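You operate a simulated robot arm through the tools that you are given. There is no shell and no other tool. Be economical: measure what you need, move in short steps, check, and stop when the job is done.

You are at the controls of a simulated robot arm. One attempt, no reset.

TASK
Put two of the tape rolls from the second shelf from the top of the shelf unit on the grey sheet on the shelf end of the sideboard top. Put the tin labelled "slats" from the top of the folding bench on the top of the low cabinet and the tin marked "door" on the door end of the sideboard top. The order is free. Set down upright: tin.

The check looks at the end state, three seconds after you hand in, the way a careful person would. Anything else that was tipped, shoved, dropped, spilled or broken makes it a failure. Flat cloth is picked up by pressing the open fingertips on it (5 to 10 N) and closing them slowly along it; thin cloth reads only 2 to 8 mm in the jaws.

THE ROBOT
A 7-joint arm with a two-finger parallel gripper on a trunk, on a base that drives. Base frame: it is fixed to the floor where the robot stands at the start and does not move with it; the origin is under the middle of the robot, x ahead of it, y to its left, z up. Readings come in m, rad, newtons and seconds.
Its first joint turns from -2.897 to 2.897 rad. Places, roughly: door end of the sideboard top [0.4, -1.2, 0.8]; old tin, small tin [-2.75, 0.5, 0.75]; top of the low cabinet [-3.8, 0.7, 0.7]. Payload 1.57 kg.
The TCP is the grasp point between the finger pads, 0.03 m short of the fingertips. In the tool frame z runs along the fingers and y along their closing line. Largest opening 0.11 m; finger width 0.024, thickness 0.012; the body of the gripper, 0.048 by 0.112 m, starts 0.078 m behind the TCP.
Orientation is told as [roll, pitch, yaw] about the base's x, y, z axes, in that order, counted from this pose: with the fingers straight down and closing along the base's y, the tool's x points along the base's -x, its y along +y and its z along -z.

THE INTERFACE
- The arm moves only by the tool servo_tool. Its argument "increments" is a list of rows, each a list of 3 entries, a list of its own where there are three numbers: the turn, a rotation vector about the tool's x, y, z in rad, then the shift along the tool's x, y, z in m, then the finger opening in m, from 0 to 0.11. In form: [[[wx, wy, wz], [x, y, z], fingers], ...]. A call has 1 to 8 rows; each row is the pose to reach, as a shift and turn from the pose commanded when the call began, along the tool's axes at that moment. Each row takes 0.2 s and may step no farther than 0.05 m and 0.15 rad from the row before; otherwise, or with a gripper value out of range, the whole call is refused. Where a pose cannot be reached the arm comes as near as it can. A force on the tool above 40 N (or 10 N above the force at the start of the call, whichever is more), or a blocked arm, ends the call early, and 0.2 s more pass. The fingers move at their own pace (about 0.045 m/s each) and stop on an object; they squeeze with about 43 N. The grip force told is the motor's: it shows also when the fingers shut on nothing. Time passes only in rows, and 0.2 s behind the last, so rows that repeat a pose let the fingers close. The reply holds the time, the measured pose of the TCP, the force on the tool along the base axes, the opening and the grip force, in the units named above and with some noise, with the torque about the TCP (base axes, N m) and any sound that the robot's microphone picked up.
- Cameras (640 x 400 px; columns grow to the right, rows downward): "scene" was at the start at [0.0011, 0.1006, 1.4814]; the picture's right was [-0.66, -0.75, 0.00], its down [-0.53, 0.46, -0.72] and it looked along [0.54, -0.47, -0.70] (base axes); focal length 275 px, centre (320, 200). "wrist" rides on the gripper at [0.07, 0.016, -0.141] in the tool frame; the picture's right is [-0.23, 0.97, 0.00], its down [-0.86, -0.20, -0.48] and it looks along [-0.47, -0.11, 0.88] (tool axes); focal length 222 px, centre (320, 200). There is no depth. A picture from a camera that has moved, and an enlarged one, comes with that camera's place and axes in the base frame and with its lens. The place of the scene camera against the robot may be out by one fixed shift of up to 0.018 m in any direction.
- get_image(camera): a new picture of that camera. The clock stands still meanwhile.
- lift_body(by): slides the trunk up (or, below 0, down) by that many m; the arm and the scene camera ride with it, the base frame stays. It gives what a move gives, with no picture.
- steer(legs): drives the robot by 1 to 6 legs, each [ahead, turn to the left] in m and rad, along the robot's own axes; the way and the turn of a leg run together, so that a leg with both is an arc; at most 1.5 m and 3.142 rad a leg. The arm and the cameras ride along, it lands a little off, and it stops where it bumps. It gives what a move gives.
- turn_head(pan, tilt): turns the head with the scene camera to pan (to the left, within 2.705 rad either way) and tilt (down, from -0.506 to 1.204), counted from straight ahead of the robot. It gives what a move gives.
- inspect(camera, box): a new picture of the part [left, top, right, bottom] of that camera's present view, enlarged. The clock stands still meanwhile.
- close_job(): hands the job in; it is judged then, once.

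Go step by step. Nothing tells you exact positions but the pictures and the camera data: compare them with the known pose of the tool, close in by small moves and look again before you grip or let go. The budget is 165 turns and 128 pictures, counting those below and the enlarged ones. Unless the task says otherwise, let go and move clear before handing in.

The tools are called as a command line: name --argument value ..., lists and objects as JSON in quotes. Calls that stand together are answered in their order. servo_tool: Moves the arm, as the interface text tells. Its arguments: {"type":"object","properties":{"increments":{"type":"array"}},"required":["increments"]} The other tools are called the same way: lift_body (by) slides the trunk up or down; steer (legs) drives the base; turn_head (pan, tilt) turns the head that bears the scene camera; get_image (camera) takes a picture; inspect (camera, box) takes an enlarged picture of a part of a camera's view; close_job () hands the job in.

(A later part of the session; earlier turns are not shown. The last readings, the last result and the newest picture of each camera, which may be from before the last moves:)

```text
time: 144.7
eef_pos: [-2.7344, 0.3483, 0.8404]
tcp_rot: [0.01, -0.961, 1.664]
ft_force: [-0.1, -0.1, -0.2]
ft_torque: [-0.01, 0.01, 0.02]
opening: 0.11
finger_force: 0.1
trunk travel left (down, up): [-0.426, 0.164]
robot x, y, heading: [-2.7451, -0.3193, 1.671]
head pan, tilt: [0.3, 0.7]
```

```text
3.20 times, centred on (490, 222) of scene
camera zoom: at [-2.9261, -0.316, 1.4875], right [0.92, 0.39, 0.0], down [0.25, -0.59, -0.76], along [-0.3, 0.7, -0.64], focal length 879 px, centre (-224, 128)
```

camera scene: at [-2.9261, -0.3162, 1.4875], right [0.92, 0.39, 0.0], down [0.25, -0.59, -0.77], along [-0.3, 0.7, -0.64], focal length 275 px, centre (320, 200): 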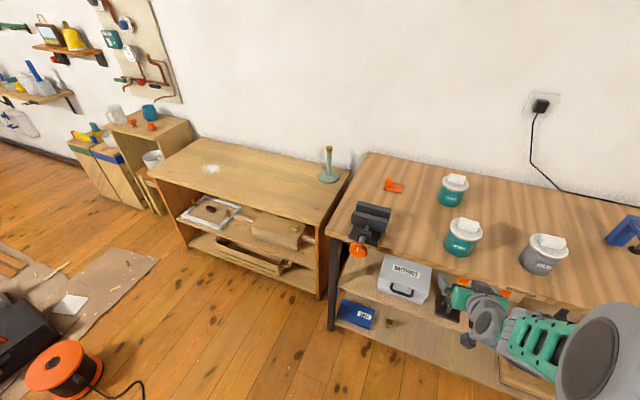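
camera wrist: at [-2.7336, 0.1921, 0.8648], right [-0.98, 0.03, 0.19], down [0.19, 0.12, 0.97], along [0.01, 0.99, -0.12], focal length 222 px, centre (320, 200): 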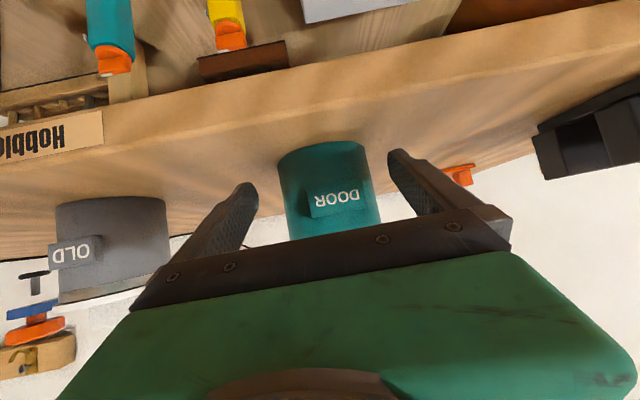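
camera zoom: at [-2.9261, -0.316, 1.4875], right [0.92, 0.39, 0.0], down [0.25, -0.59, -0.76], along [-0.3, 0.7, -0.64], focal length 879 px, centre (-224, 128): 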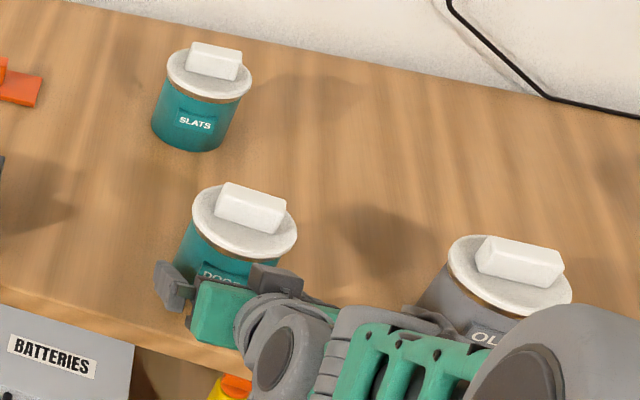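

servo_tool --increments '[[[0, 0, 0], [-0.012, 0, 0.018], 0.11], [[0, 0, 0], [-0.0245, 0, 0.0355], 0.11], [[0, 0, 0], [-0.0245, 0, 0.0355], 0.11]]'

get_image --camera "wrist"

inspect --camera "scene" --box '[410, 200, 530, 275]'

```text
time: 145.5
eef_pos: [-2.7384, 0.3908, 0.8391]
tcp_rot: [0.01, -0.96, 1.665]
ft_force: [0.0, 0.1, 0.7]
ft_torque: [0.01, -0.01, -0.01]
opening: 0.1102
finger_force: 0.0
trunk travel left (down, up): [-0.426, 0.164]
robot x, y, heading: [-2.7421, -0.318, 1.676]
head pan, tilt: [0.3, 0.7]
```

```text
60 pictures are left
camera wrist: at [-2.7377, 0.2349, 0.8646], right [-0.98, 0.03, 0.19], down [0.19, 0.12, 0.97], along [0.01, 0.99, -0.12], focal length 222 px, centre (320, 200)
```

wrist: 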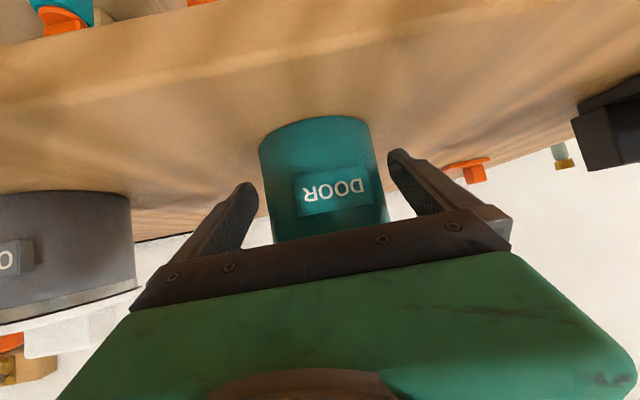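

```text
5.33 times, centred on (470, 238) of scene
camera zoom: at [-2.9261, -0.3159, 1.4875], right [0.92, 0.39, 0.0], down [0.25, -0.59, -0.76], along [-0.3, 0.7, -0.64], focal length 1464 px, centre (-480, 0)
```

zoom: 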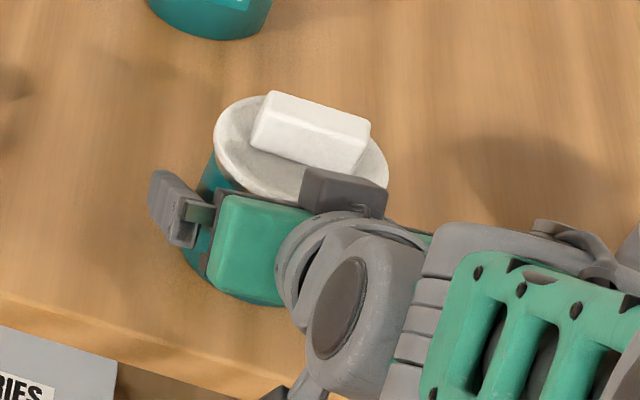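

servo_tool --increments '[[[0, 0, 0], [0, 0, 0], 0.095], [[0, 0, 0], [0, 0, 0], 0.085], [[0, 0, 0], [0, 0, 0], 0.07], [[0, 0, 0], [0, 0, 0], 0.05], [[0, 0, 0], [0, 0, 0], 0.0], [[0, 0, 0], [0, 0, 0], 0.0], [[0, 0, 0], [0, 0, 0], 0.0]]'

get_image --camera "wrist"

```text
time: 147.1
eef_pos: [-2.7388, 0.3904, 0.8402]
tcp_rot: [0.008, -0.962, 1.666]
ft_force: [-2.1, 0.2, -0.2]
ft_torque: [0.06, -0.11, 0.0]
opening: 0.0813
finger_force: 43.0
trunk travel left (down, up): [-0.426, 0.164]
robot x, y, heading: [-2.7432, -0.3223, 1.671]
head pan, tilt: [0.3, 0.7]
```

```text
58 pictures are left
camera wrist: at [-2.7378, 0.2346, 0.8647], right [-0.98, 0.03, 0.19], down [0.19, 0.12, 0.97], along [0.01, 0.99, -0.12], focal length 222 px, centre (320, 200)
```

wrist: 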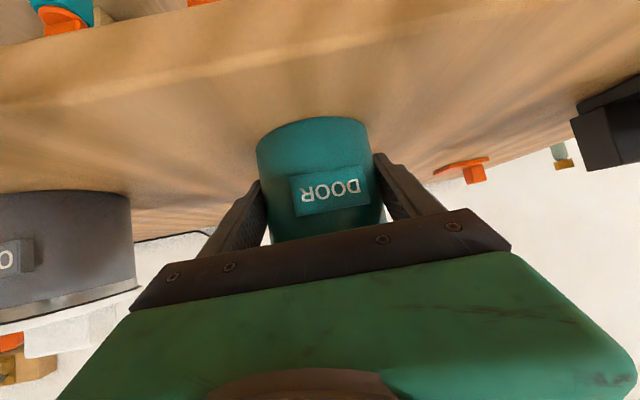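

servo_tool --increments '[[[0, 0, 0], [-0.002, 0, -0.0014], 0], [[0, 0, 0], [-0.005, 0, -0.0035], 0], [[0, 0, 0], [-0.008, 0, -0.0056], 0], [[0, 0, 0], [-0.012, 0, -0.0084], 0], [[0, 0, 0], [-0.016, 0, -0.0112], 0]]'

get_image --camera "wrist"

get_image --camera "scene"

```text
time: 148.3
eef_pos: [-2.7395, 0.3908, 0.8595]
tcp_rot: [0.01, -0.961, 1.666]
ft_force: [-0.6, 0.5, -2.9]
ft_torque: [-0.01, -0.04, 0.03]
opening: 0.0813
finger_force: 43.4
trunk travel left (down, up): [-0.426, 0.164]
robot x, y, heading: [-2.7471, -0.319, 1.675]
head pan, tilt: [0.3, 0.7]
```

```text
57 pictures are left
camera wrist: at [-2.7387, 0.2348, 0.8837], right [-0.98, 0.03, 0.19], down [0.19, 0.12, 0.97], along [0.01, 0.99, -0.12], focal length 222 px, centre (320, 200)
```

wrist: 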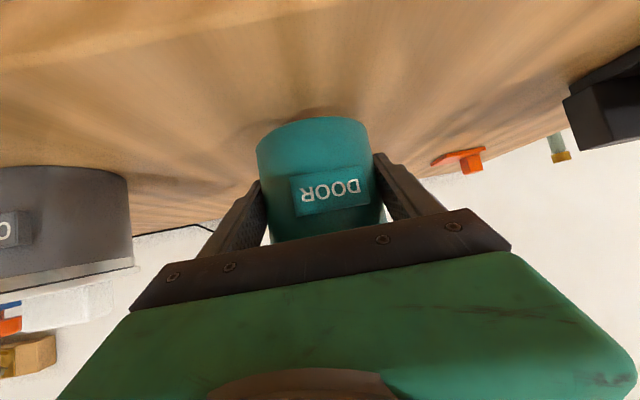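

```text
56 pictures are left
camera scene: at [-2.9261, -0.3158, 1.4874], right [0.92, 0.39, 0.0], down [0.25, -0.59, -0.76], along [-0.3, 0.7, -0.64], focal length 275 px, centre (320, 200)
```

scene: 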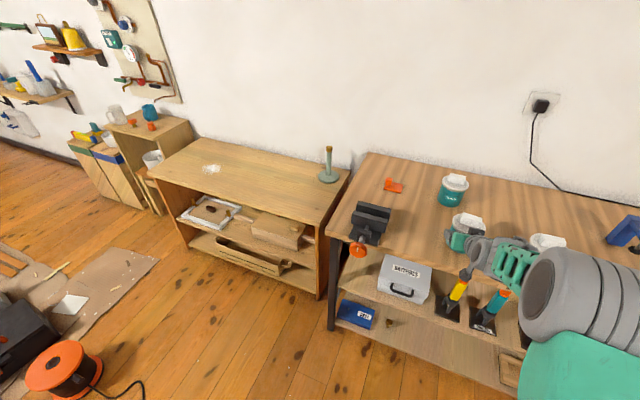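

servo_tool --increments '[[[0, 0, 0], [-0.025, 0, -0.0175], 0], [[0, 0, 0], [-0.05, 0, -0.035], 0], [[0, 0, 0], [-0.08, 0, -0.056], 0], [[0, 0, 0], [-0.11, 0, -0.077], 0], [[0, 0, 0], [-0.14, 0, -0.098], 0], [[0, 0, 0], [-0.155, 0, -0.12], 0], [[0, 0, 0], [-0.165, 0, -0.14], 0]]'

get_image --camera "wrist"

```text
time: 149.9
eef_pos: [-2.7362, 0.371, 1.076]
tcp_rot: [0.011, -0.96, 1.665]
ft_force: [0.0, -1.0, -3.8]
ft_torque: [-0.03, -0.01, -0.01]
opening: 0.0814
finger_force: 42.4
trunk travel left (down, up): [-0.426, 0.164]
robot x, y, heading: [-2.7454, -0.3193, 1.666]
head pan, tilt: [0.3, 0.7]
```

```text
55 pictures are left
camera wrist: at [-2.7354, 0.2153, 1.1006], right [-0.98, 0.03, 0.19], down [0.19, 0.12, 0.97], along [0.01, 0.99, -0.12], focal length 222 px, centre (320, 200)
```

wrist: 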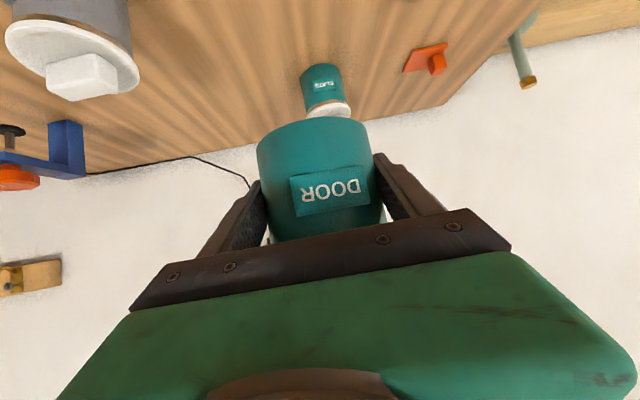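

steer --legs '[[0, -1.62], [1.0, 0], [1.0, 0]]'

turn_head --pan -0.8 --tilt 0.55

get_image --camera "scene"

```text
time: 163.8
eef_pos: [-0.0696, -0.2894, 1.0768]
tcp_rot: [0.01, -0.959, 0.028]
ft_force: [-1.2, 0.4, -3.8]
ft_torque: [0.0, 0.03, -0.01]
opening: 0.0814
finger_force: 43.4
trunk travel left (down, up): [-0.426, 0.164]
robot x, y, heading: [-0.761, -0.24, 0.036]
head pan, tilt: [0.3, 0.7]
```

```text
time: 165.1
eef_pos: [-0.0696, -0.2901, 1.075]
tcp_rot: [0.01, -0.96, 0.028]
ft_force: [0.3, 0.6, -3.7]
ft_torque: [0.0, 0.04, -0.02]
opening: 0.0811
finger_force: 43.2
trunk travel left (down, up): [-0.426, 0.164]
robot x, y, heading: [-0.7576, -0.2398, 0.037]
head pan, tilt: [-0.799, 0.55]
```

```text
54 pictures are left
camera scene: at [-0.7592, -0.1476, 1.5006], right [-0.69, -0.72, 0.0], down [-0.38, 0.36, -0.85], along [0.62, -0.59, -0.52], focal length 275 px, centre (320, 200)
```

scene: 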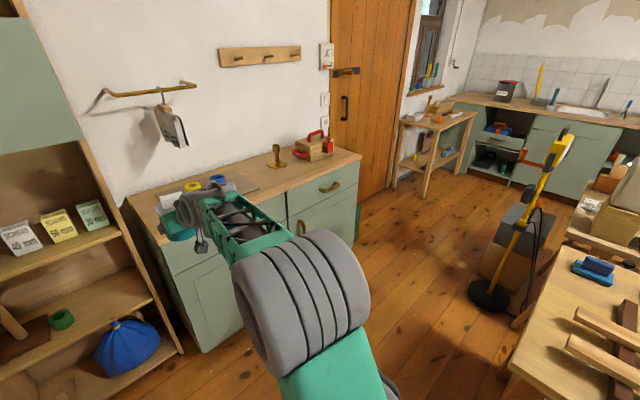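

steer --legs '[[0.13, 0], [0, -1.236], [0.6, 0], [0, 1.2]]'

turn_head --pan -0.5 --tilt 0.75

get_image --camera "scene"

get_image --camera "wrist"

```text
time: 175.4
eef_pos: [0.286, -0.8706, 1.0767]
tcp_rot: [0.01, -0.958, -0.01]
ft_force: [-0.3, -0.3, -4.1]
ft_torque: [0.03, 0.02, 0.0]
opening: 0.0809
finger_force: 42.7
trunk travel left (down, up): [-0.426, 0.164]
robot x, y, heading: [-0.4006, -0.7914, -0.005]
head pan, tilt: [-0.799, 0.55]
```

```text
time: 176.2
eef_pos: [0.2852, -0.8695, 1.076]
tcp_rot: [0.01, -0.961, -0.009]
ft_force: [-0.8, 0.3, -3.7]
ft_torque: [0.0, 0.02, 0.01]
opening: 0.0809
finger_force: 43.2
trunk travel left (down, up): [-0.426, 0.164]
robot x, y, heading: [-0.4009, -0.7933, -0.008]
head pan, tilt: [-0.499, 0.75]
```

```text
53 pictures are left
camera scene: at [-0.3876, -0.6767, 1.4833], right [-0.48, -0.88, 0.0], down [-0.6, 0.33, -0.73], along [0.64, -0.35, -0.68], focal length 275 px, centre (320, 200)
```

scene: 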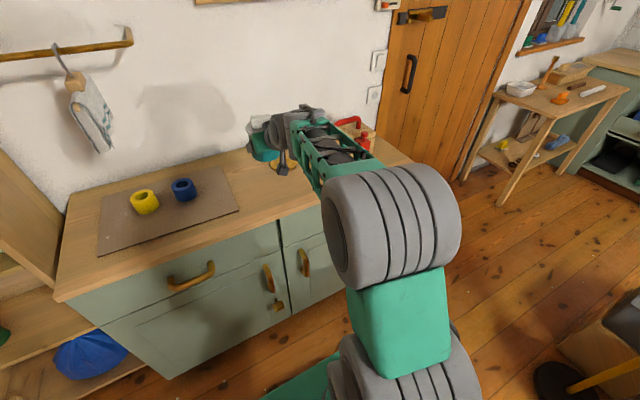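

```text
52 pictures are left
camera wrist: at [0.1312, -0.8534, 1.0999], right [0.13, 0.97, 0.19], down [0.1, -0.2, 0.97], along [0.99, -0.11, -0.12], focal length 222 px, centre (320, 200)
```

wrist: 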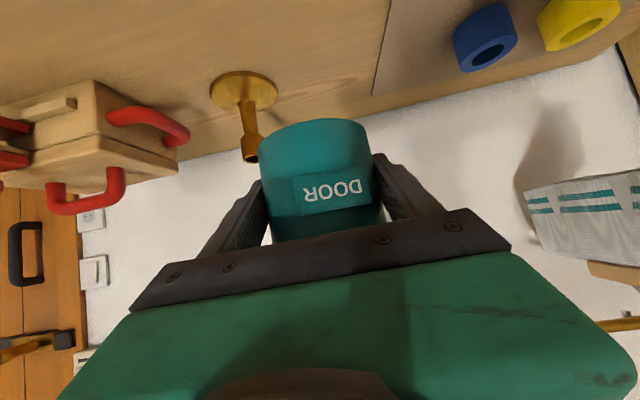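

servo_tool --increments '[[[0, 0, 0], [0, -0.045, 0], 0], [[0, 0, 0], [0, -0.09, 0], 0], [[0, 0, 0], [0, -0.135, 0], 0], [[0, 0, 0], [0, -0.18, 0], 0], [[0, 0, 0], [0.01, -0.213, 0.01], 0], [[0, 0, 0], [0.04, -0.213, 0.037], 0], [[0, 0, 0], [0.07, -0.213, 0.064], 0], [[0, 0, 0], [0.09, -0.213, 0.08], 0]]'

get_image --camera "wrist"

get_image --camera "scene"

```text
time: 178.0
eef_pos: [0.3, -1.0842, 0.9557]
tcp_rot: [0.01, -0.959, -0.01]
ft_force: [-0.5, -0.2, -2.7]
ft_torque: [-0.01, 0.06, -0.02]
opening: 0.0808
finger_force: 43.2
trunk travel left (down, up): [-0.426, 0.164]
robot x, y, heading: [-0.4013, -0.7914, -0.003]
head pan, tilt: [-0.499, 0.75]
```

```text
51 pictures are left
camera wrist: at [0.1447, -1.0664, 0.9796], right [0.13, 0.97, 0.19], down [0.1, -0.21, 0.97], along [0.99, -0.11, -0.12], focal length 222 px, centre (320, 200)
```

wrist: 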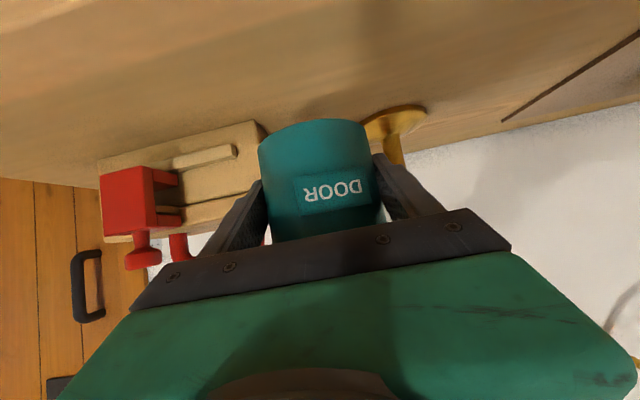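

```text
50 pictures are left
camera scene: at [-0.3874, -0.6771, 1.4833], right [-0.48, -0.88, 0.0], down [-0.6, 0.33, -0.73], along [0.64, -0.35, -0.68], focal length 275 px, centre (320, 200)
```

scene: 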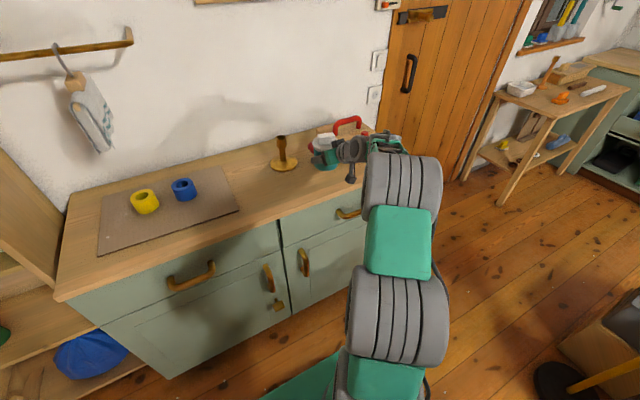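

servo_tool --increments '[[[0, 0, 0], [0.012, 0, 0.0084], 0], [[0, 0, 0], [0.024, 0, 0.0168], 0], [[0, 0, 0], [0.035, 0, 0.0245], 0], [[0, 0, 0], [0.041, 0, 0.0287], 0], [[0, 0, 0], [0.044, 0, 0.0308], 0], [[0, 0, 0], [0.046, 0, 0.0322], 0]]'

get_image --camera "wrist"

inspect --camera "scene" --box '[270, 100, 400, 190]'

```text
time: 179.4
eef_pos: [0.3004, -1.0828, 0.8976]
tcp_rot: [0.01, -0.96, -0.009]
ft_force: [0.4, -0.3, -3.3]
ft_torque: [-0.04, 0.02, 0.0]
opening: 0.0807
finger_force: 42.9
trunk travel left (down, up): [-0.426, 0.164]
robot x, y, heading: [-0.3992, -0.7937, -0.008]
head pan, tilt: [-0.499, 0.75]
```

```text
49 pictures are left
camera wrist: at [0.1451, -1.0658, 0.9232], right [0.13, 0.97, 0.19], down [0.1, -0.21, 0.97], along [0.99, -0.11, -0.12], focal length 222 px, centre (320, 200)
```

wrist: 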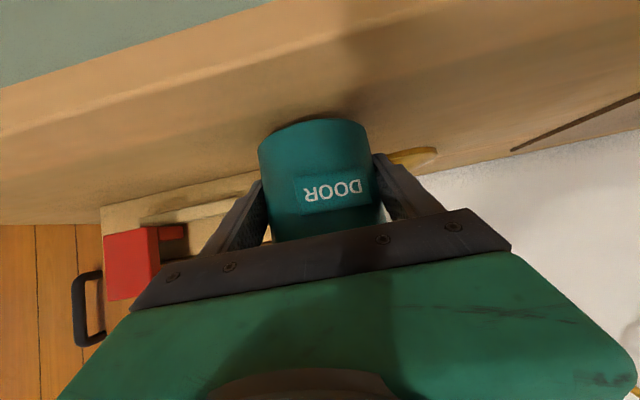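

```text
4.44 times, centred on (335, 145) of scene
camera zoom: at [-0.3875, -0.6769, 1.4832], right [-0.48, -0.88, 0.0], down [-0.6, 0.33, -0.73], along [0.64, -0.35, -0.68], focal length 1220 px, centre (253, 444)
```

zoom: 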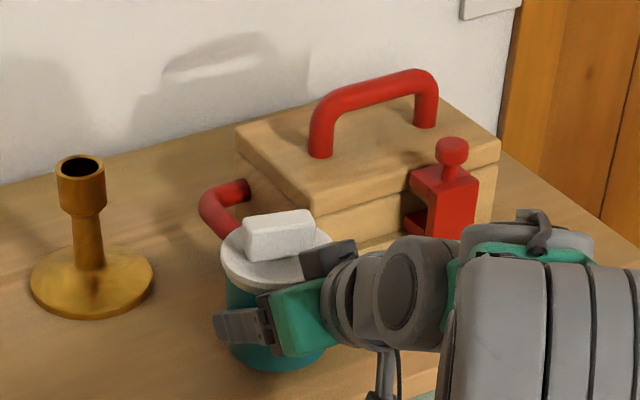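

servo_tool --increments '[[[0, 0, 0], [0.0015, 0, 0.001], 0], [[0, 0, 0], [0.003, 0, 0.002], 0], [[0, 0, 0], [0.0045, 0, 0.003], 0]]'

```text
time: 180.2
eef_pos: [0.2986, -1.0834, 0.8926]
tcp_rot: [0.01, -0.96, -0.009]
ft_force: [0.1, 0.3, -3.5]
ft_torque: [-0.03, 0.03, -0.01]
opening: 0.0807
finger_force: 42.9
trunk travel left (down, up): [-0.426, 0.164]
robot x, y, heading: [-0.399, -0.7905, -0.006]
head pan, tilt: [-0.499, 0.75]
```

servo_tool --increments '[[[0, 0, 0], [0.0015, 0, 0.001], 0], [[0, 0, 0], [0.003, 0, 0.002], 0]]'

inspect --camera "wrist" --box '[220, 80, 420, 205]'

```text
time: 180.8
eef_pos: [0.2992, -1.0818, 0.8904]
tcp_rot: [0.009, -0.962, -0.009]
ft_force: [-0.3, 0.4, -1.1]
ft_torque: [0.03, -0.03, -0.02]
opening: 0.0809
finger_force: 42.6
trunk travel left (down, up): [-0.426, 0.164]
robot x, y, heading: [-0.399, -0.794, -0.007]
head pan, tilt: [-0.499, 0.75]
```

```text
3.20 times, centred on (320, 142) of wrist
camera zoom: at [0.1448, -1.0657, 0.915], right [0.13, 0.97, 0.19], down [0.1, -0.2, 0.97], along [0.99, -0.11, -0.12], focal length 711 px, centre (320, 384)
```

zoom: 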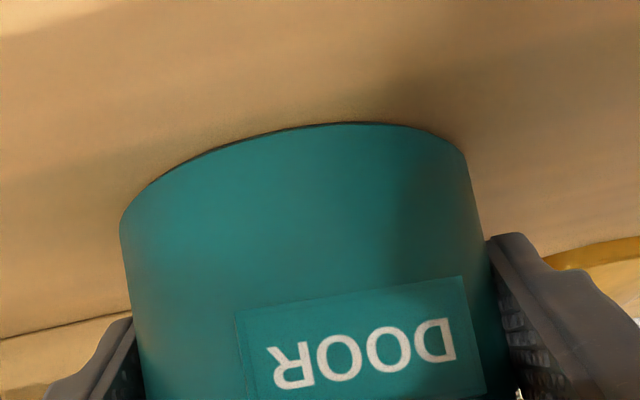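

servo_tool --increments '[[[0, 0, 0], [0.001, 0, 0.0006], 0], [[0, 0, 0], [0.001, 0, 0.0006], 0.085], [[0, 0, 0], [0.001, 0, 0.0006], 0.1], [[0, 0, 0], [0.001, 0, 0.0006], 0.11], [[0, 0, 0], [0.001, 0, 0.0006], 0.11], [[0, 0, 0], [0.001, 0, 0.0006], 0.11]]'

get_image --camera "wrist"

```text
time: 182.2
eef_pos: [0.2981, -1.0817, 0.8898]
tcp_rot: [0.012, -0.96, -0.01]
ft_force: [0.7, 0.3, 0.4]
ft_torque: [-0.04, -0.02, -0.01]
opening: 0.1101
finger_force: 0.2
trunk travel left (down, up): [-0.426, 0.164]
robot x, y, heading: [-0.3984, -0.7947, -0.004]
head pan, tilt: [-0.499, 0.75]
```

```text
46 pictures are left
camera wrist: at [0.1441, -1.0654, 0.9135], right [0.13, 0.97, 0.19], down [0.1, -0.21, 0.97], along [0.99, -0.11, -0.12], focal length 222 px, centre (320, 200)
```

wrist: 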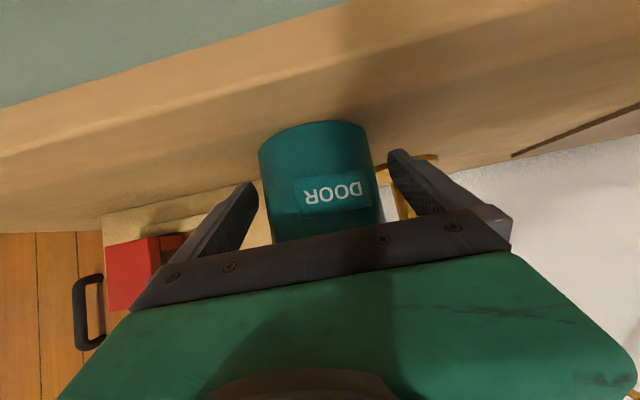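

Released and upright. I retreat straight back, then raise.

servo_tool --increments '[[[0, 0, 0], [0.011, 0, -0.016], 0.11], [[0, 0, 0], [0.022, 0, -0.032], 0.11], [[0, 0, 0], [0.034, 0, -0.05], 0.11], [[0, 0, 0], [0.05, 0, -0.072], 0.11], [[0, 0, 0], [0.065, 0, -0.093], 0.11], [[0, 0, 0], [0.045, 0, -0.12], 0.11], [[0, 0, 0], [0.02, 0, -0.15], 0.11]]'

get_image --camera "wrist"

```text
time: 183.8
eef_pos: [0.1639, -1.0833, 0.9599]
tcp_rot: [0.011, -0.959, -0.01]
ft_force: [-0.5, 0.8, 0.0]
ft_torque: [0.01, -0.03, 0.0]
opening: 0.1102
finger_force: 0.0
trunk travel left (down, up): [-0.426, 0.164]
robot x, y, heading: [-0.399, -0.7899, 0.003]
head pan, tilt: [-0.499, 0.75]
```

```text
45 pictures are left
camera wrist: at [0.0092, -1.0661, 0.9843], right [0.13, 0.97, 0.19], down [0.1, -0.21, 0.97], along [0.99, -0.11, -0.12], focal length 222 px, centre (320, 200)
```

wrist: 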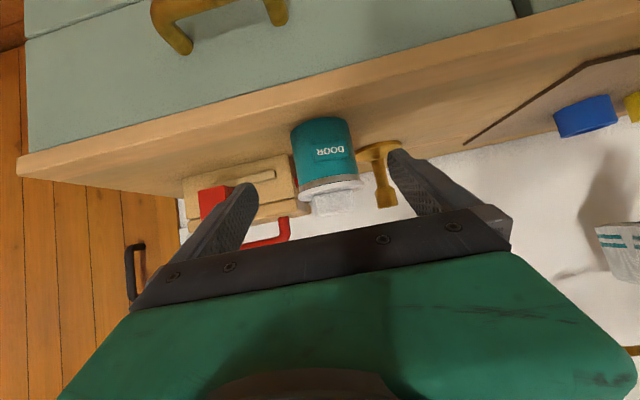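

servo_tool --increments '[[[0, 0, 0], [-0.03, 0.01, -0.02], 0.1], [[0, 0, 0], [-0.06, 0.03, -0.04], 0.1], [[0, 0, 0], [-0.09, 0.06, -0.06], 0.1], [[0, 0, 0], [-0.1, 0.1, -0.065], 0.1], [[0, 0, 0], [-0.1, 0.145, -0.065], 0.1], [[0, 0, 0], [-0.1, 0.19, -0.065], 0.1], [[0, 0, 0], [-0.1, 0.23, -0.065], 0.1]]'

steer --legs '[[0, -1.2], [-0.6, 0], [0, 1.23]]'

turn_head --pan -0.7 --tilt 0.6

get_image --camera "scene"

```text
time: 185.4
eef_pos: [0.1672, -0.8543, 1.0782]
tcp_rot: [0.01, -0.961, -0.01]
ft_force: [-0.2, -0.2, 0.0]
ft_torque: [0.0, 0.0, 0.0]
opening: 0.0999
finger_force: 0.1
trunk travel left (down, up): [-0.426, 0.164]
robot x, y, heading: [-0.4014, -0.7868, -0.0]
head pan, tilt: [-0.499, 0.75]
```

```text
time: 194.9
eef_pos: [-0.0389, -0.2717, 1.0786]
tcp_rot: [0.008, -0.96, 0.009]
ft_force: [-0.7, -0.4, 0.9]
ft_torque: [-0.01, -0.01, -0.02]
opening: 0.1002
finger_force: 0.1
trunk travel left (down, up): [-0.426, 0.164]
robot x, y, heading: [-0.608, -0.2201, 0.014]
head pan, tilt: [-0.499, 0.75]
```

```text
time: 195.7
eef_pos: [-0.0394, -0.2724, 1.0773]
tcp_rot: [0.009, -0.961, 0.01]
ft_force: [0.2, 0.1, 0.1]
ft_torque: [0.0, 0.02, -0.02]
opening: 0.0998
finger_force: 0.0
trunk travel left (down, up): [-0.426, 0.164]
robot x, y, heading: [-0.6061, -0.217, 0.012]
head pan, tilt: [-0.7, 0.6]
```

```text
44 pictures are left
camera scene: at [-0.6032, -0.1206, 1.4961], right [-0.63, -0.77, 0.0], down [-0.44, 0.36, -0.82], along [0.64, -0.52, -0.57], focal length 275 px, centre (320, 200)
```

scene: 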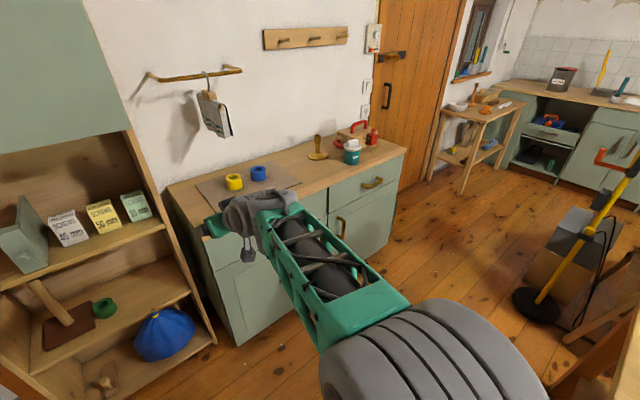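

steer --legs '[[-1.1, 0], [-1.05, 0], [0, 1.56]]'

turn_head --pan 0.4 --tilt 0.7

get_image --camera "wrist"

get_image --camera "scene"

```text
time: 210.2
eef_pos: [-2.7254, 0.3171, 1.0783]
tcp_rot: [0.011, -0.96, 1.579]
ft_force: [-0.5, 0.5, -0.2]
ft_torque: [0.0, 0.01, 0.01]
opening: 0.0998
finger_force: 0.0
trunk travel left (down, up): [-0.426, 0.164]
robot x, y, heading: [-2.7791, -0.2534, 1.586]
head pan, tilt: [-0.7, 0.6]
```

```text
time: 211.5
eef_pos: [-2.7249, 0.3171, 1.079]
tcp_rot: [0.011, -0.959, 1.581]
ft_force: [-0.3, 0.5, 0.2]
ft_torque: [0.03, -0.02, 0.03]
opening: 0.1
finger_force: 0.1
trunk travel left (down, up): [-0.426, 0.164]
robot x, y, heading: [-2.7757, -0.2536, 1.581]
head pan, tilt: [0.4, 0.7]
```

```text
43 pictures are left
camera wrist: at [-2.7372, 0.1612, 1.1032], right [-0.97, 0.11, 0.19], down [0.2, 0.1, 0.97], along [0.09, 0.99, -0.12], focal length 222 px, centre (320, 200)
```

wrist: 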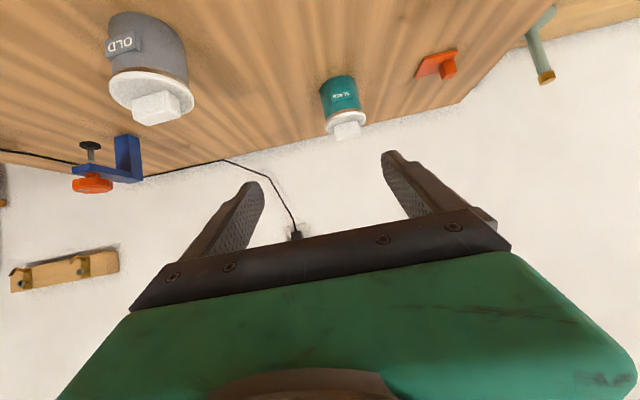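

```text
42 pictures are left
camera scene: at [-2.967, -0.237, 1.4875], right [0.92, 0.4, 0.0], down [0.26, -0.59, -0.77], along [-0.31, 0.7, -0.64], focal length 275 px, centre (320, 200)
```

scene: 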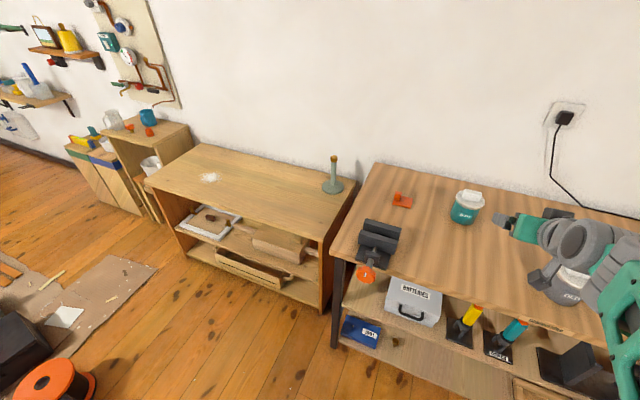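

steer --legs '[[0.15, 0]]'

servo_tool --increments '[[[0, 0, 0], [0.0, 0.03, 0], 0.11], [[0, 0, 0], [0.02, 0.058, 0.014], 0.11], [[0, 0, 0], [0.055, 0.058, 0.039], 0.11], [[0, 0, 0], [0.09, 0.058, 0.063], 0.11], [[0, 0, 0], [0.125, 0.058, 0.088], 0.11], [[0, 0, 0], [0.155, 0.058, 0.11], 0.11]]'

get_image --camera "wrist"

```text
time: 212.9
eef_pos: [-2.7249, 0.4704, 1.0784]
tcp_rot: [0.011, -0.96, 1.576]
ft_force: [0.3, 0.0, 0.3]
ft_torque: [-0.01, -0.01, -0.03]
opening: 0.1002
finger_force: 0.0
trunk travel left (down, up): [-0.426, 0.164]
robot x, y, heading: [-2.7834, -0.1016, 1.579]
head pan, tilt: [0.4, 0.7]
```

```text
time: 214.3
eef_pos: [-2.7831, 0.4716, 0.8907]
tcp_rot: [0.009, -0.962, 1.576]
ft_force: [0.2, 1.4, 0.4]
ft_torque: [-0.01, -0.01, -0.03]
opening: 0.1098
finger_force: 0.1
trunk travel left (down, up): [-0.426, 0.164]
robot x, y, heading: [-2.7788, -0.0981, 1.581]
head pan, tilt: [0.4, 0.7]
```

```text
41 pictures are left
camera wrist: at [-2.7967, 0.3162, 0.9151], right [-0.97, 0.12, 0.19], down [0.2, 0.1, 0.97], along [0.1, 0.99, -0.12], focal length 222 px, centre (320, 200)
```

wrist: 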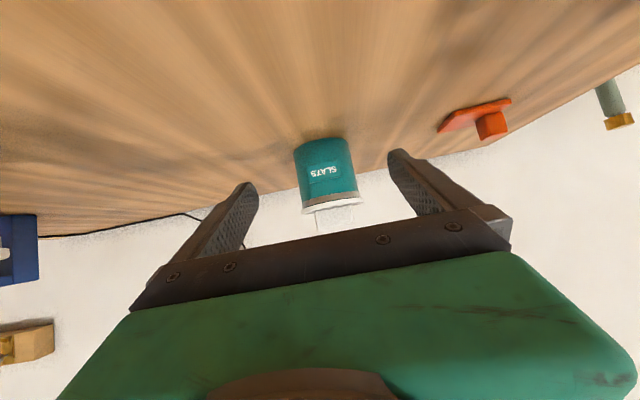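

servo_tool --increments '[[[0, 0, 0], [0.012, 0, 0.028], 0.11], [[0, 0, 0], [0.012, 0, 0.056], 0.11], [[0, 0, 0], [-0.002, 0, 0.084], 0.11], [[0, 0, 0], [-0.016, 0, 0.111], 0.11]]'

get_image --camera "wrist"

```text
time: 215.3
eef_pos: [-2.7856, 0.5712, 0.8374]
tcp_rot: [0.01, -0.961, 1.575]
ft_force: [0.6, 1.1, -0.2]
ft_torque: [-0.01, 0.02, -0.01]
opening: 0.11
finger_force: 0.0
trunk travel left (down, up): [-0.426, 0.164]
robot x, y, heading: [-2.7796, -0.1033, 1.576]
head pan, tilt: [0.4, 0.7]
```

```text
40 pictures are left
camera wrist: at [-2.7995, 0.4158, 0.8619], right [-0.97, 0.12, 0.19], down [0.2, 0.1, 0.97], along [0.1, 0.99, -0.12], focal length 222 px, centre (320, 200)
```

wrist: 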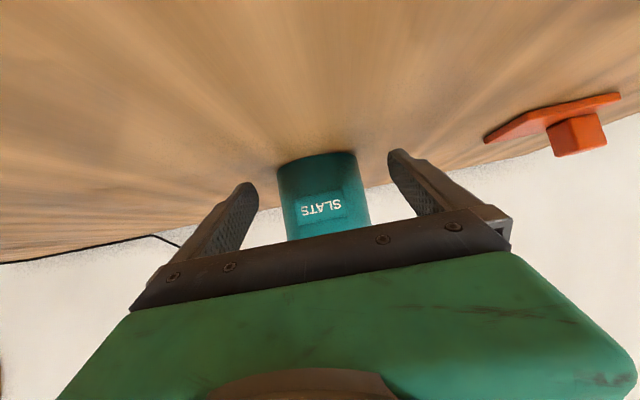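

servo_tool --increments '[[[0, 0, 0], [-0.016, -0.002, 0.021], 0.11], [[0, 0, 0], [-0.033, -0.003, 0.041], 0.11], [[0, 0, 0], [-0.033, -0.003, 0.041], 0.095], [[0, 0, 0], [-0.033, -0.003, 0.041], 0.085], [[0, 0, 0], [-0.033, -0.003, 0.041], 0.05], [[0, 0, 0], [-0.033, -0.003, 0.041], 0.0], [[0, 0, 0], [-0.033, -0.003, 0.041], 0.0], [[0, 0, 0], [-0.033, -0.003, 0.041], 0.0]]'

get_image --camera "wrist"

```text
time: 217.1
eef_pos: [-2.7841, 0.6218, 0.8417]
tcp_rot: [0.009, -0.961, 1.575]
ft_force: [0.8, 0.1, 0.9]
ft_torque: [0.0, -0.21, 0.02]
opening: 0.0833
finger_force: 42.9
trunk travel left (down, up): [-0.426, 0.164]
robot x, y, heading: [-2.7804, -0.1, 1.578]
head pan, tilt: [0.4, 0.7]
```

```text
39 pictures are left
camera wrist: at [-2.7962, 0.4668, 0.8658], right [-0.97, 0.12, 0.19], down [0.2, 0.1, 0.97], along [0.1, 0.99, -0.12], focal length 222 px, centre (320, 200)
```

wrist: 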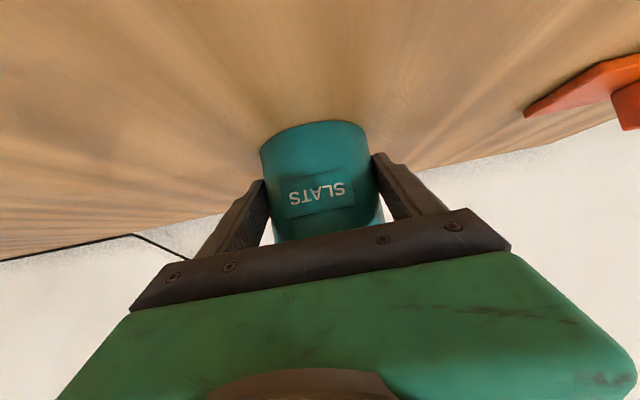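

servo_tool --increments '[[[0, 0, 0], [-0.002, 0, -0.0014], 0], [[0, 0, 0], [-0.005, 0, -0.0035], 0], [[0, 0, 0], [-0.008, 0, -0.0056], 0], [[0, 0, 0], [-0.012, 0, -0.0084], 0], [[0, 0, 0], [-0.016, 0, -0.0112], 0]]'

get_image --camera "wrist"

inspect --camera "scene" --box '[380, 150, 560, 270]'

```text
time: 218.3
eef_pos: [-2.7823, 0.6247, 0.8608]
tcp_rot: [0.011, -0.96, 1.577]
ft_force: [-0.7, -0.2, -3.3]
ft_torque: [-0.07, 0.0, 0.0]
opening: 0.0833
finger_force: 42.7
trunk travel left (down, up): [-0.426, 0.164]
robot x, y, heading: [-2.7824, -0.0972, 1.58]
head pan, tilt: [0.4, 0.7]
```

```text
38 pictures are left
camera wrist: at [-2.7956, 0.468, 0.8853], right [-0.97, 0.12, 0.19], down [0.2, 0.1, 0.97], along [0.1, 0.99, -0.12], focal length 222 px, centre (320, 200)
```

wrist: 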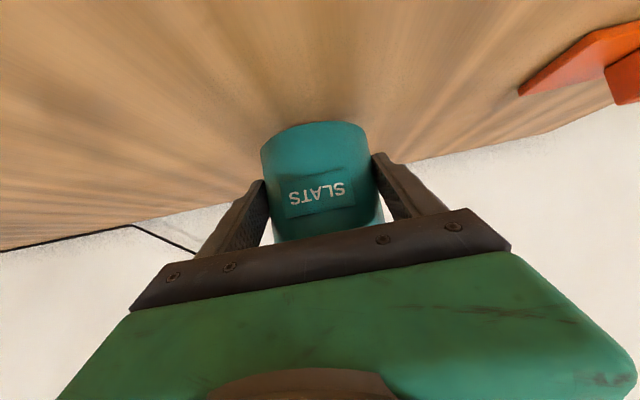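

```text
3.33 times, centred on (470, 210) of scene
camera zoom: at [-2.9687, -0.0822, 1.4874], right [0.92, 0.4, 0.0], down [0.26, -0.59, -0.76], along [-0.3, 0.7, -0.64], focal length 915 px, centre (-180, 167)
```

zoom: 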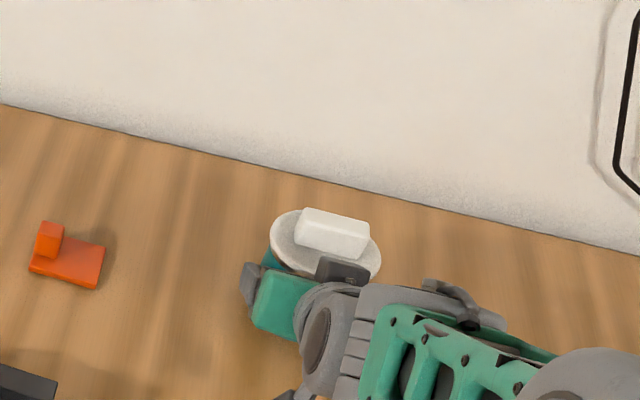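

servo_tool --increments '[[[0, 0, 0], [-0.025, 0, -0.0175], 0], [[0, 0, 0], [-0.055, 0, -0.0385], 0], [[0, 0, 0], [-0.085, 0, -0.0595], 0], [[0, 0, 0], [-0.115, 0, -0.08], 0], [[0, 0, 0], [-0.145, 0, -0.105], 0], [[0, 0, 0], [-0.165, 0, -0.14], 0], [[0, 0, 0], [-0.165, 0, -0.175], 0]]'

steer --legs '[[-0.17, 0], [0, 1.56], [0.82, 0], [0, -1.56]]'

turn_head --pan 0.3 --tilt 0.75

get_image --camera "scene"

get_image --camera "wrist"

```text
time: 219.9
eef_pos: [-2.782, 0.5719, 1.0974]
tcp_rot: [0.01, -0.96, 1.576]
ft_force: [0.3, -0.8, -3.9]
ft_torque: [-0.08, 0.0, 0.0]
opening: 0.0832
finger_force: 43.0
trunk travel left (down, up): [-0.426, 0.164]
robot x, y, heading: [-2.777, -0.1002, 1.579]
head pan, tilt: [0.4, 0.7]
```

```text
time: 233.0
eef_pos: [-3.6048, 0.4019, 1.0966]
tcp_rot: [0.01, -0.961, 1.574]
ft_force: [0.4, -0.2, -3.6]
ft_torque: [-0.04, 0.0, 0.01]
opening: 0.0833
finger_force: 43.3
trunk travel left (down, up): [-0.426, 0.164]
robot x, y, heading: [-3.5991, -0.2686, 1.579]
head pan, tilt: [0.4, 0.7]
```

```text
time: 233.7
eef_pos: [-3.6019, 0.4006, 1.0969]
tcp_rot: [0.011, -0.96, 1.574]
ft_force: [0.5, -1.0, -3.6]
ft_torque: [-0.09, 0.02, 0.01]
opening: 0.0828
finger_force: 42.4
trunk travel left (down, up): [-0.426, 0.164]
robot x, y, heading: [-3.6004, -0.2723, 1.578]
head pan, tilt: [0.3, 0.75]
```

```text
36 pictures are left
camera scene: at [-3.782, -0.2519, 1.4832], right [0.95, 0.3, 0.0], down [0.21, -0.65, -0.73], along [-0.22, 0.7, -0.68], focal length 275 px, centre (320, 200)
```

scene: 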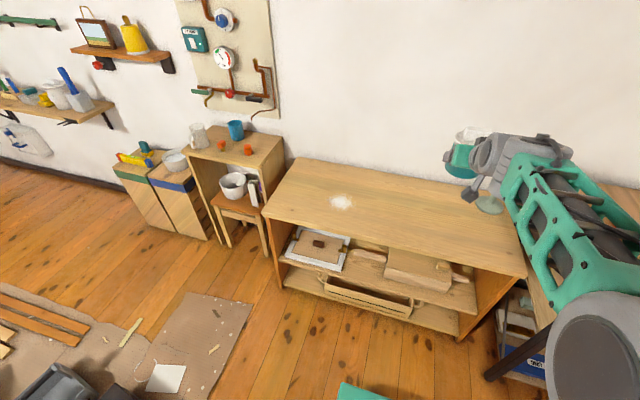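

```text
35 pictures are left
camera wrist: at [-3.6163, 0.2462, 1.1221], right [-0.97, 0.12, 0.19], down [0.2, 0.1, 0.97], along [0.1, 0.99, -0.12], focal length 222 px, centre (320, 200)
```

wrist: 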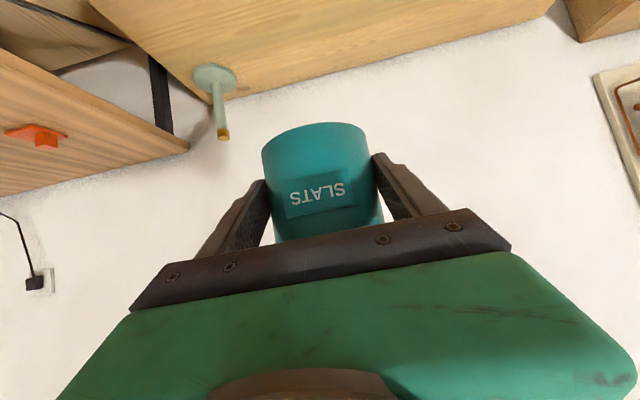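

steer --legs '[[0.17, 0]]'

servo_tool --increments '[[[0, 0, 0], [0.02, 0.02, 0.03], 0], [[0, 0, 0], [0.05, 0.04, 0.06], 0], [[0, 0, 0], [0.085, 0.056, 0.09], 0], [[0, 0, 0], [0.12, 0.056, 0.12], 0], [[0, 0, 0], [0.155, 0.056, 0.145], 0], [[0, 0, 0], [0.19, 0.056, 0.17], 0], [[0, 0, 0], [0.22, 0.056, 0.195], 0]]'

get_image --camera "scene"

get_image --camera "wrist"

```text
time: 235.2
eef_pos: [-3.6044, 0.5734, 1.0965]
tcp_rot: [0.01, -0.959, 1.574]
ft_force: [0.2, -0.8, -3.5]
ft_torque: [-0.06, -0.02, 0.03]
opening: 0.083
finger_force: 42.8
trunk travel left (down, up): [-0.426, 0.164]
robot x, y, heading: [-3.6024, -0.0986, 1.58]
head pan, tilt: [0.3, 0.75]
```

```text
time: 236.8
eef_pos: [-3.6608, 0.6048, 0.8032]
tcp_rot: [0.01, -0.961, 1.574]
ft_force: [-0.6, 0.9, -2.8]
ft_torque: [-0.08, 0.01, 0.01]
opening: 0.0829
finger_force: 42.8
trunk travel left (down, up): [-0.426, 0.164]
robot x, y, heading: [-3.6041, -0.099, 1.58]
head pan, tilt: [0.3, 0.75]
```

```text
34 pictures are left
camera scene: at [-3.7833, -0.0805, 1.4832], right [0.95, 0.3, 0.0], down [0.21, -0.65, -0.73], along [-0.22, 0.7, -0.68], focal length 275 px, centre (320, 200)
```

scene: 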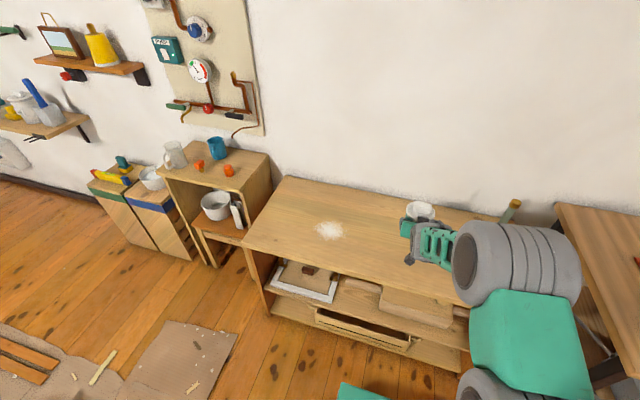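

```text
33 pictures are left
camera wrist: at [-3.6735, 0.4494, 0.8289], right [-0.97, 0.12, 0.19], down [0.2, 0.1, 0.97], along [0.1, 0.99, -0.12], focal length 222 px, centre (320, 200)
```

wrist: 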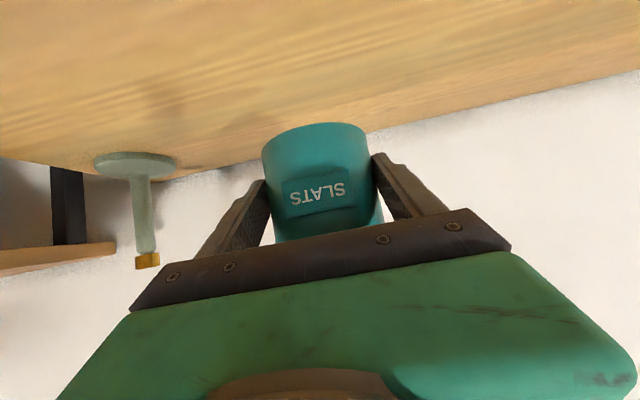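

servo_tool --increments '[[[0, 0, 0], [0.02, 0, 0.014], 0], [[0, 0, 0], [0.04, 0, 0.028], 0], [[0, 0, 0], [0.055, 0, 0.0385], 0], [[0, 0, 0], [0.065, 0, 0.0455], 0], [[0, 0, 0], [0.069, 0, 0.0483], 0]]'

inspect --camera "wrist" --box '[220, 60, 420, 205]'

```text
time: 237.9
eef_pos: [-3.6614, 0.6063, 0.7212]
tcp_rot: [0.01, -0.958, 1.574]
ft_force: [0.3, -0.2, -3.5]
ft_torque: [-0.04, -0.02, 0.0]
opening: 0.0833
finger_force: 43.1
trunk travel left (down, up): [-0.426, 0.164]
robot x, y, heading: [-3.6046, -0.0984, 1.577]
head pan, tilt: [0.3, 0.75]
```

```text
2.76 times, centred on (320, 132) of wrist
camera zoom: at [-3.6755, 0.4501, 0.7456], right [-0.97, 0.12, 0.19], down [0.2, 0.1, 0.97], along [0.1, 0.99, -0.12], focal length 613 px, centre (320, 386)
```

zoom: 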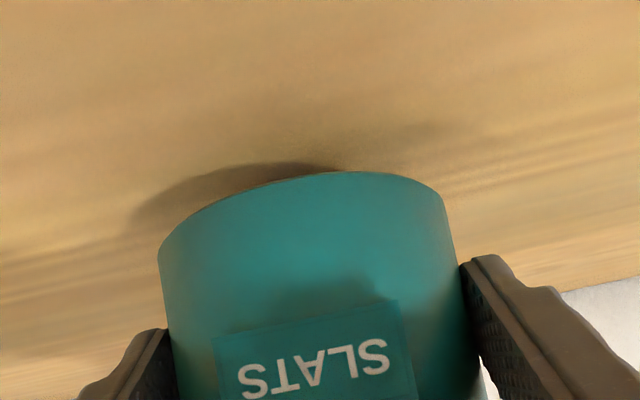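

Still a little above the surface; descending in small steps.

servo_tool --increments '[[[0, 0, 0], [0.002, 0, 0.0014], 0], [[0, 0, 0], [0.004, 0, 0.0028], 0], [[0, 0, 0], [0.006, 0, 0.0042], 0], [[0, 0, 0], [0.008, 0, 0.0056], 0]]'

inspect --camera "wrist" --box '[220, 60, 420, 205]'

```text
time: 238.9
eef_pos: [-3.6618, 0.6044, 0.7124]
tcp_rot: [0.01, -0.958, 1.574]
ft_force: [-0.4, -0.2, -3.6]
ft_torque: [-0.11, -0.02, 0.0]
opening: 0.0832
finger_force: 43.2
trunk travel left (down, up): [-0.426, 0.164]
robot x, y, heading: [-3.6043, -0.098, 1.573]
head pan, tilt: [0.3, 0.75]
```

```text
2.76 times, centred on (320, 132) of wrist
camera zoom: at [-3.6756, 0.4501, 0.7361], right [-0.97, 0.12, 0.19], down [0.2, 0.1, 0.97], along [0.1, 0.99, -0.12], focal length 613 px, centre (320, 386)
```

zoom: 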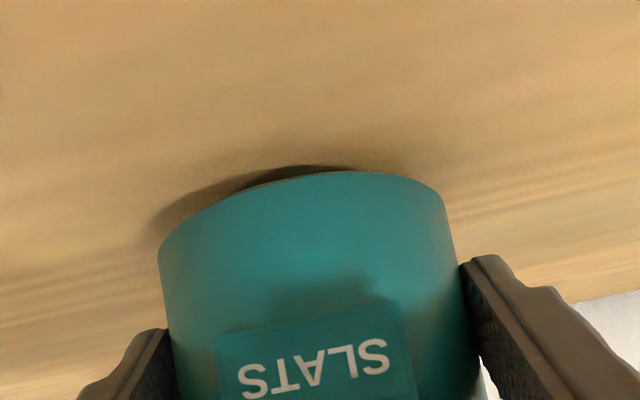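

servo_tool --increments '[[[0, 0, 0], [0.0016, 0, 0.0011], 0], [[0, 0, 0], [0.0032, 0, 0.0022], 0], [[0, 0, 0], [0.0048, 0, 0.0033], 0]]'

inspect --camera "wrist" --box '[220, 60, 420, 205]'

```text
time: 239.8
eef_pos: [-3.6633, 0.6041, 0.706]
tcp_rot: [0.01, -0.961, 1.575]
ft_force: [-0.1, 0.0, -3.4]
ft_torque: [-0.05, 0.01, 0.02]
opening: 0.083
finger_force: 43.5
trunk travel left (down, up): [-0.426, 0.164]
robot x, y, heading: [-3.6026, -0.1019, 1.576]
head pan, tilt: [0.3, 0.75]
```

```text
2.76 times, centred on (320, 132) of wrist
camera zoom: at [-3.6768, 0.4499, 0.7307], right [-0.97, 0.12, 0.19], down [0.2, 0.1, 0.97], along [0.1, 0.99, -0.12], focal length 613 px, centre (320, 386)
```

zoom: 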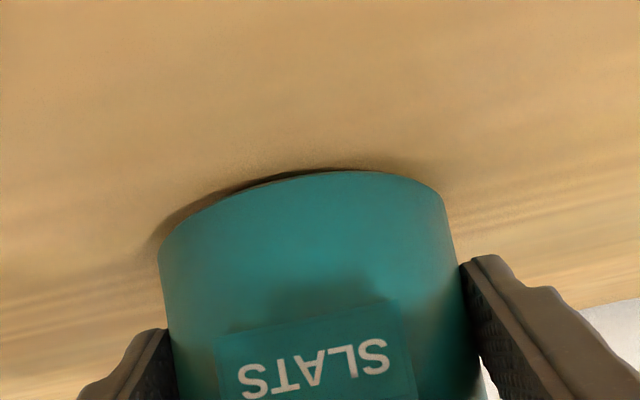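

servo_tool --increments '[[[0, 0, 0], [0.0016, 0, 0.0011], 0], [[0, 0, 0], [0.0032, 0, 0.0022], 0], [[0, 0, 0], [0.0032, 0, 0.0022], 0]]'

```text
time: 240.6
eef_pos: [-3.6628, 0.605, 0.7026]
tcp_rot: [0.009, -0.96, 1.575]
ft_force: [-0.8, -0.2, -4.0]
ft_torque: [-0.06, -0.05, 0.0]
opening: 0.0832
finger_force: 43.3
trunk travel left (down, up): [-0.426, 0.164]
robot x, y, heading: [-3.6002, -0.1011, 1.58]
head pan, tilt: [0.3, 0.75]
```

servo_tool --increments '[[[0, 0, 0], [0.0016, 0, 0.0011], 0], [[0, 0, 0], [0.0032, 0, 0.0022], 0], [[0, 0, 0], [0.0032, 0, 0.0022], 0]]'

inspect --camera "wrist" --box '[220, 60, 420, 205]'

```text
time: 241.3
eef_pos: [-3.6629, 0.6048, 0.7017]
tcp_rot: [0.011, -0.965, 1.574]
ft_force: [0.0, -2.4, 12.9]
ft_torque: [-0.25, -0.53, -0.09]
opening: 0.0832
finger_force: 43.1
trunk travel left (down, up): [-0.426, 0.164]
robot x, y, heading: [-3.6071, -0.0981, 1.578]
head pan, tilt: [0.3, 0.75]
```

```text
2.76 times, centred on (320, 132) of wrist
camera zoom: at [-3.6761, 0.4503, 0.7253], right [-0.97, 0.12, 0.19], down [0.2, 0.1, 0.97], along [0.1, 0.99, -0.12], focal length 613 px, centre (320, 386)
```

zoom: 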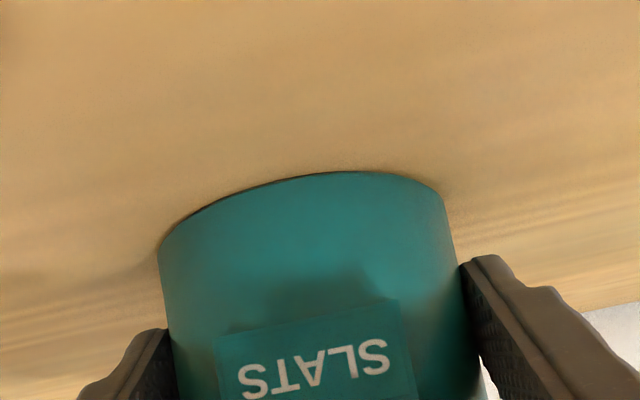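

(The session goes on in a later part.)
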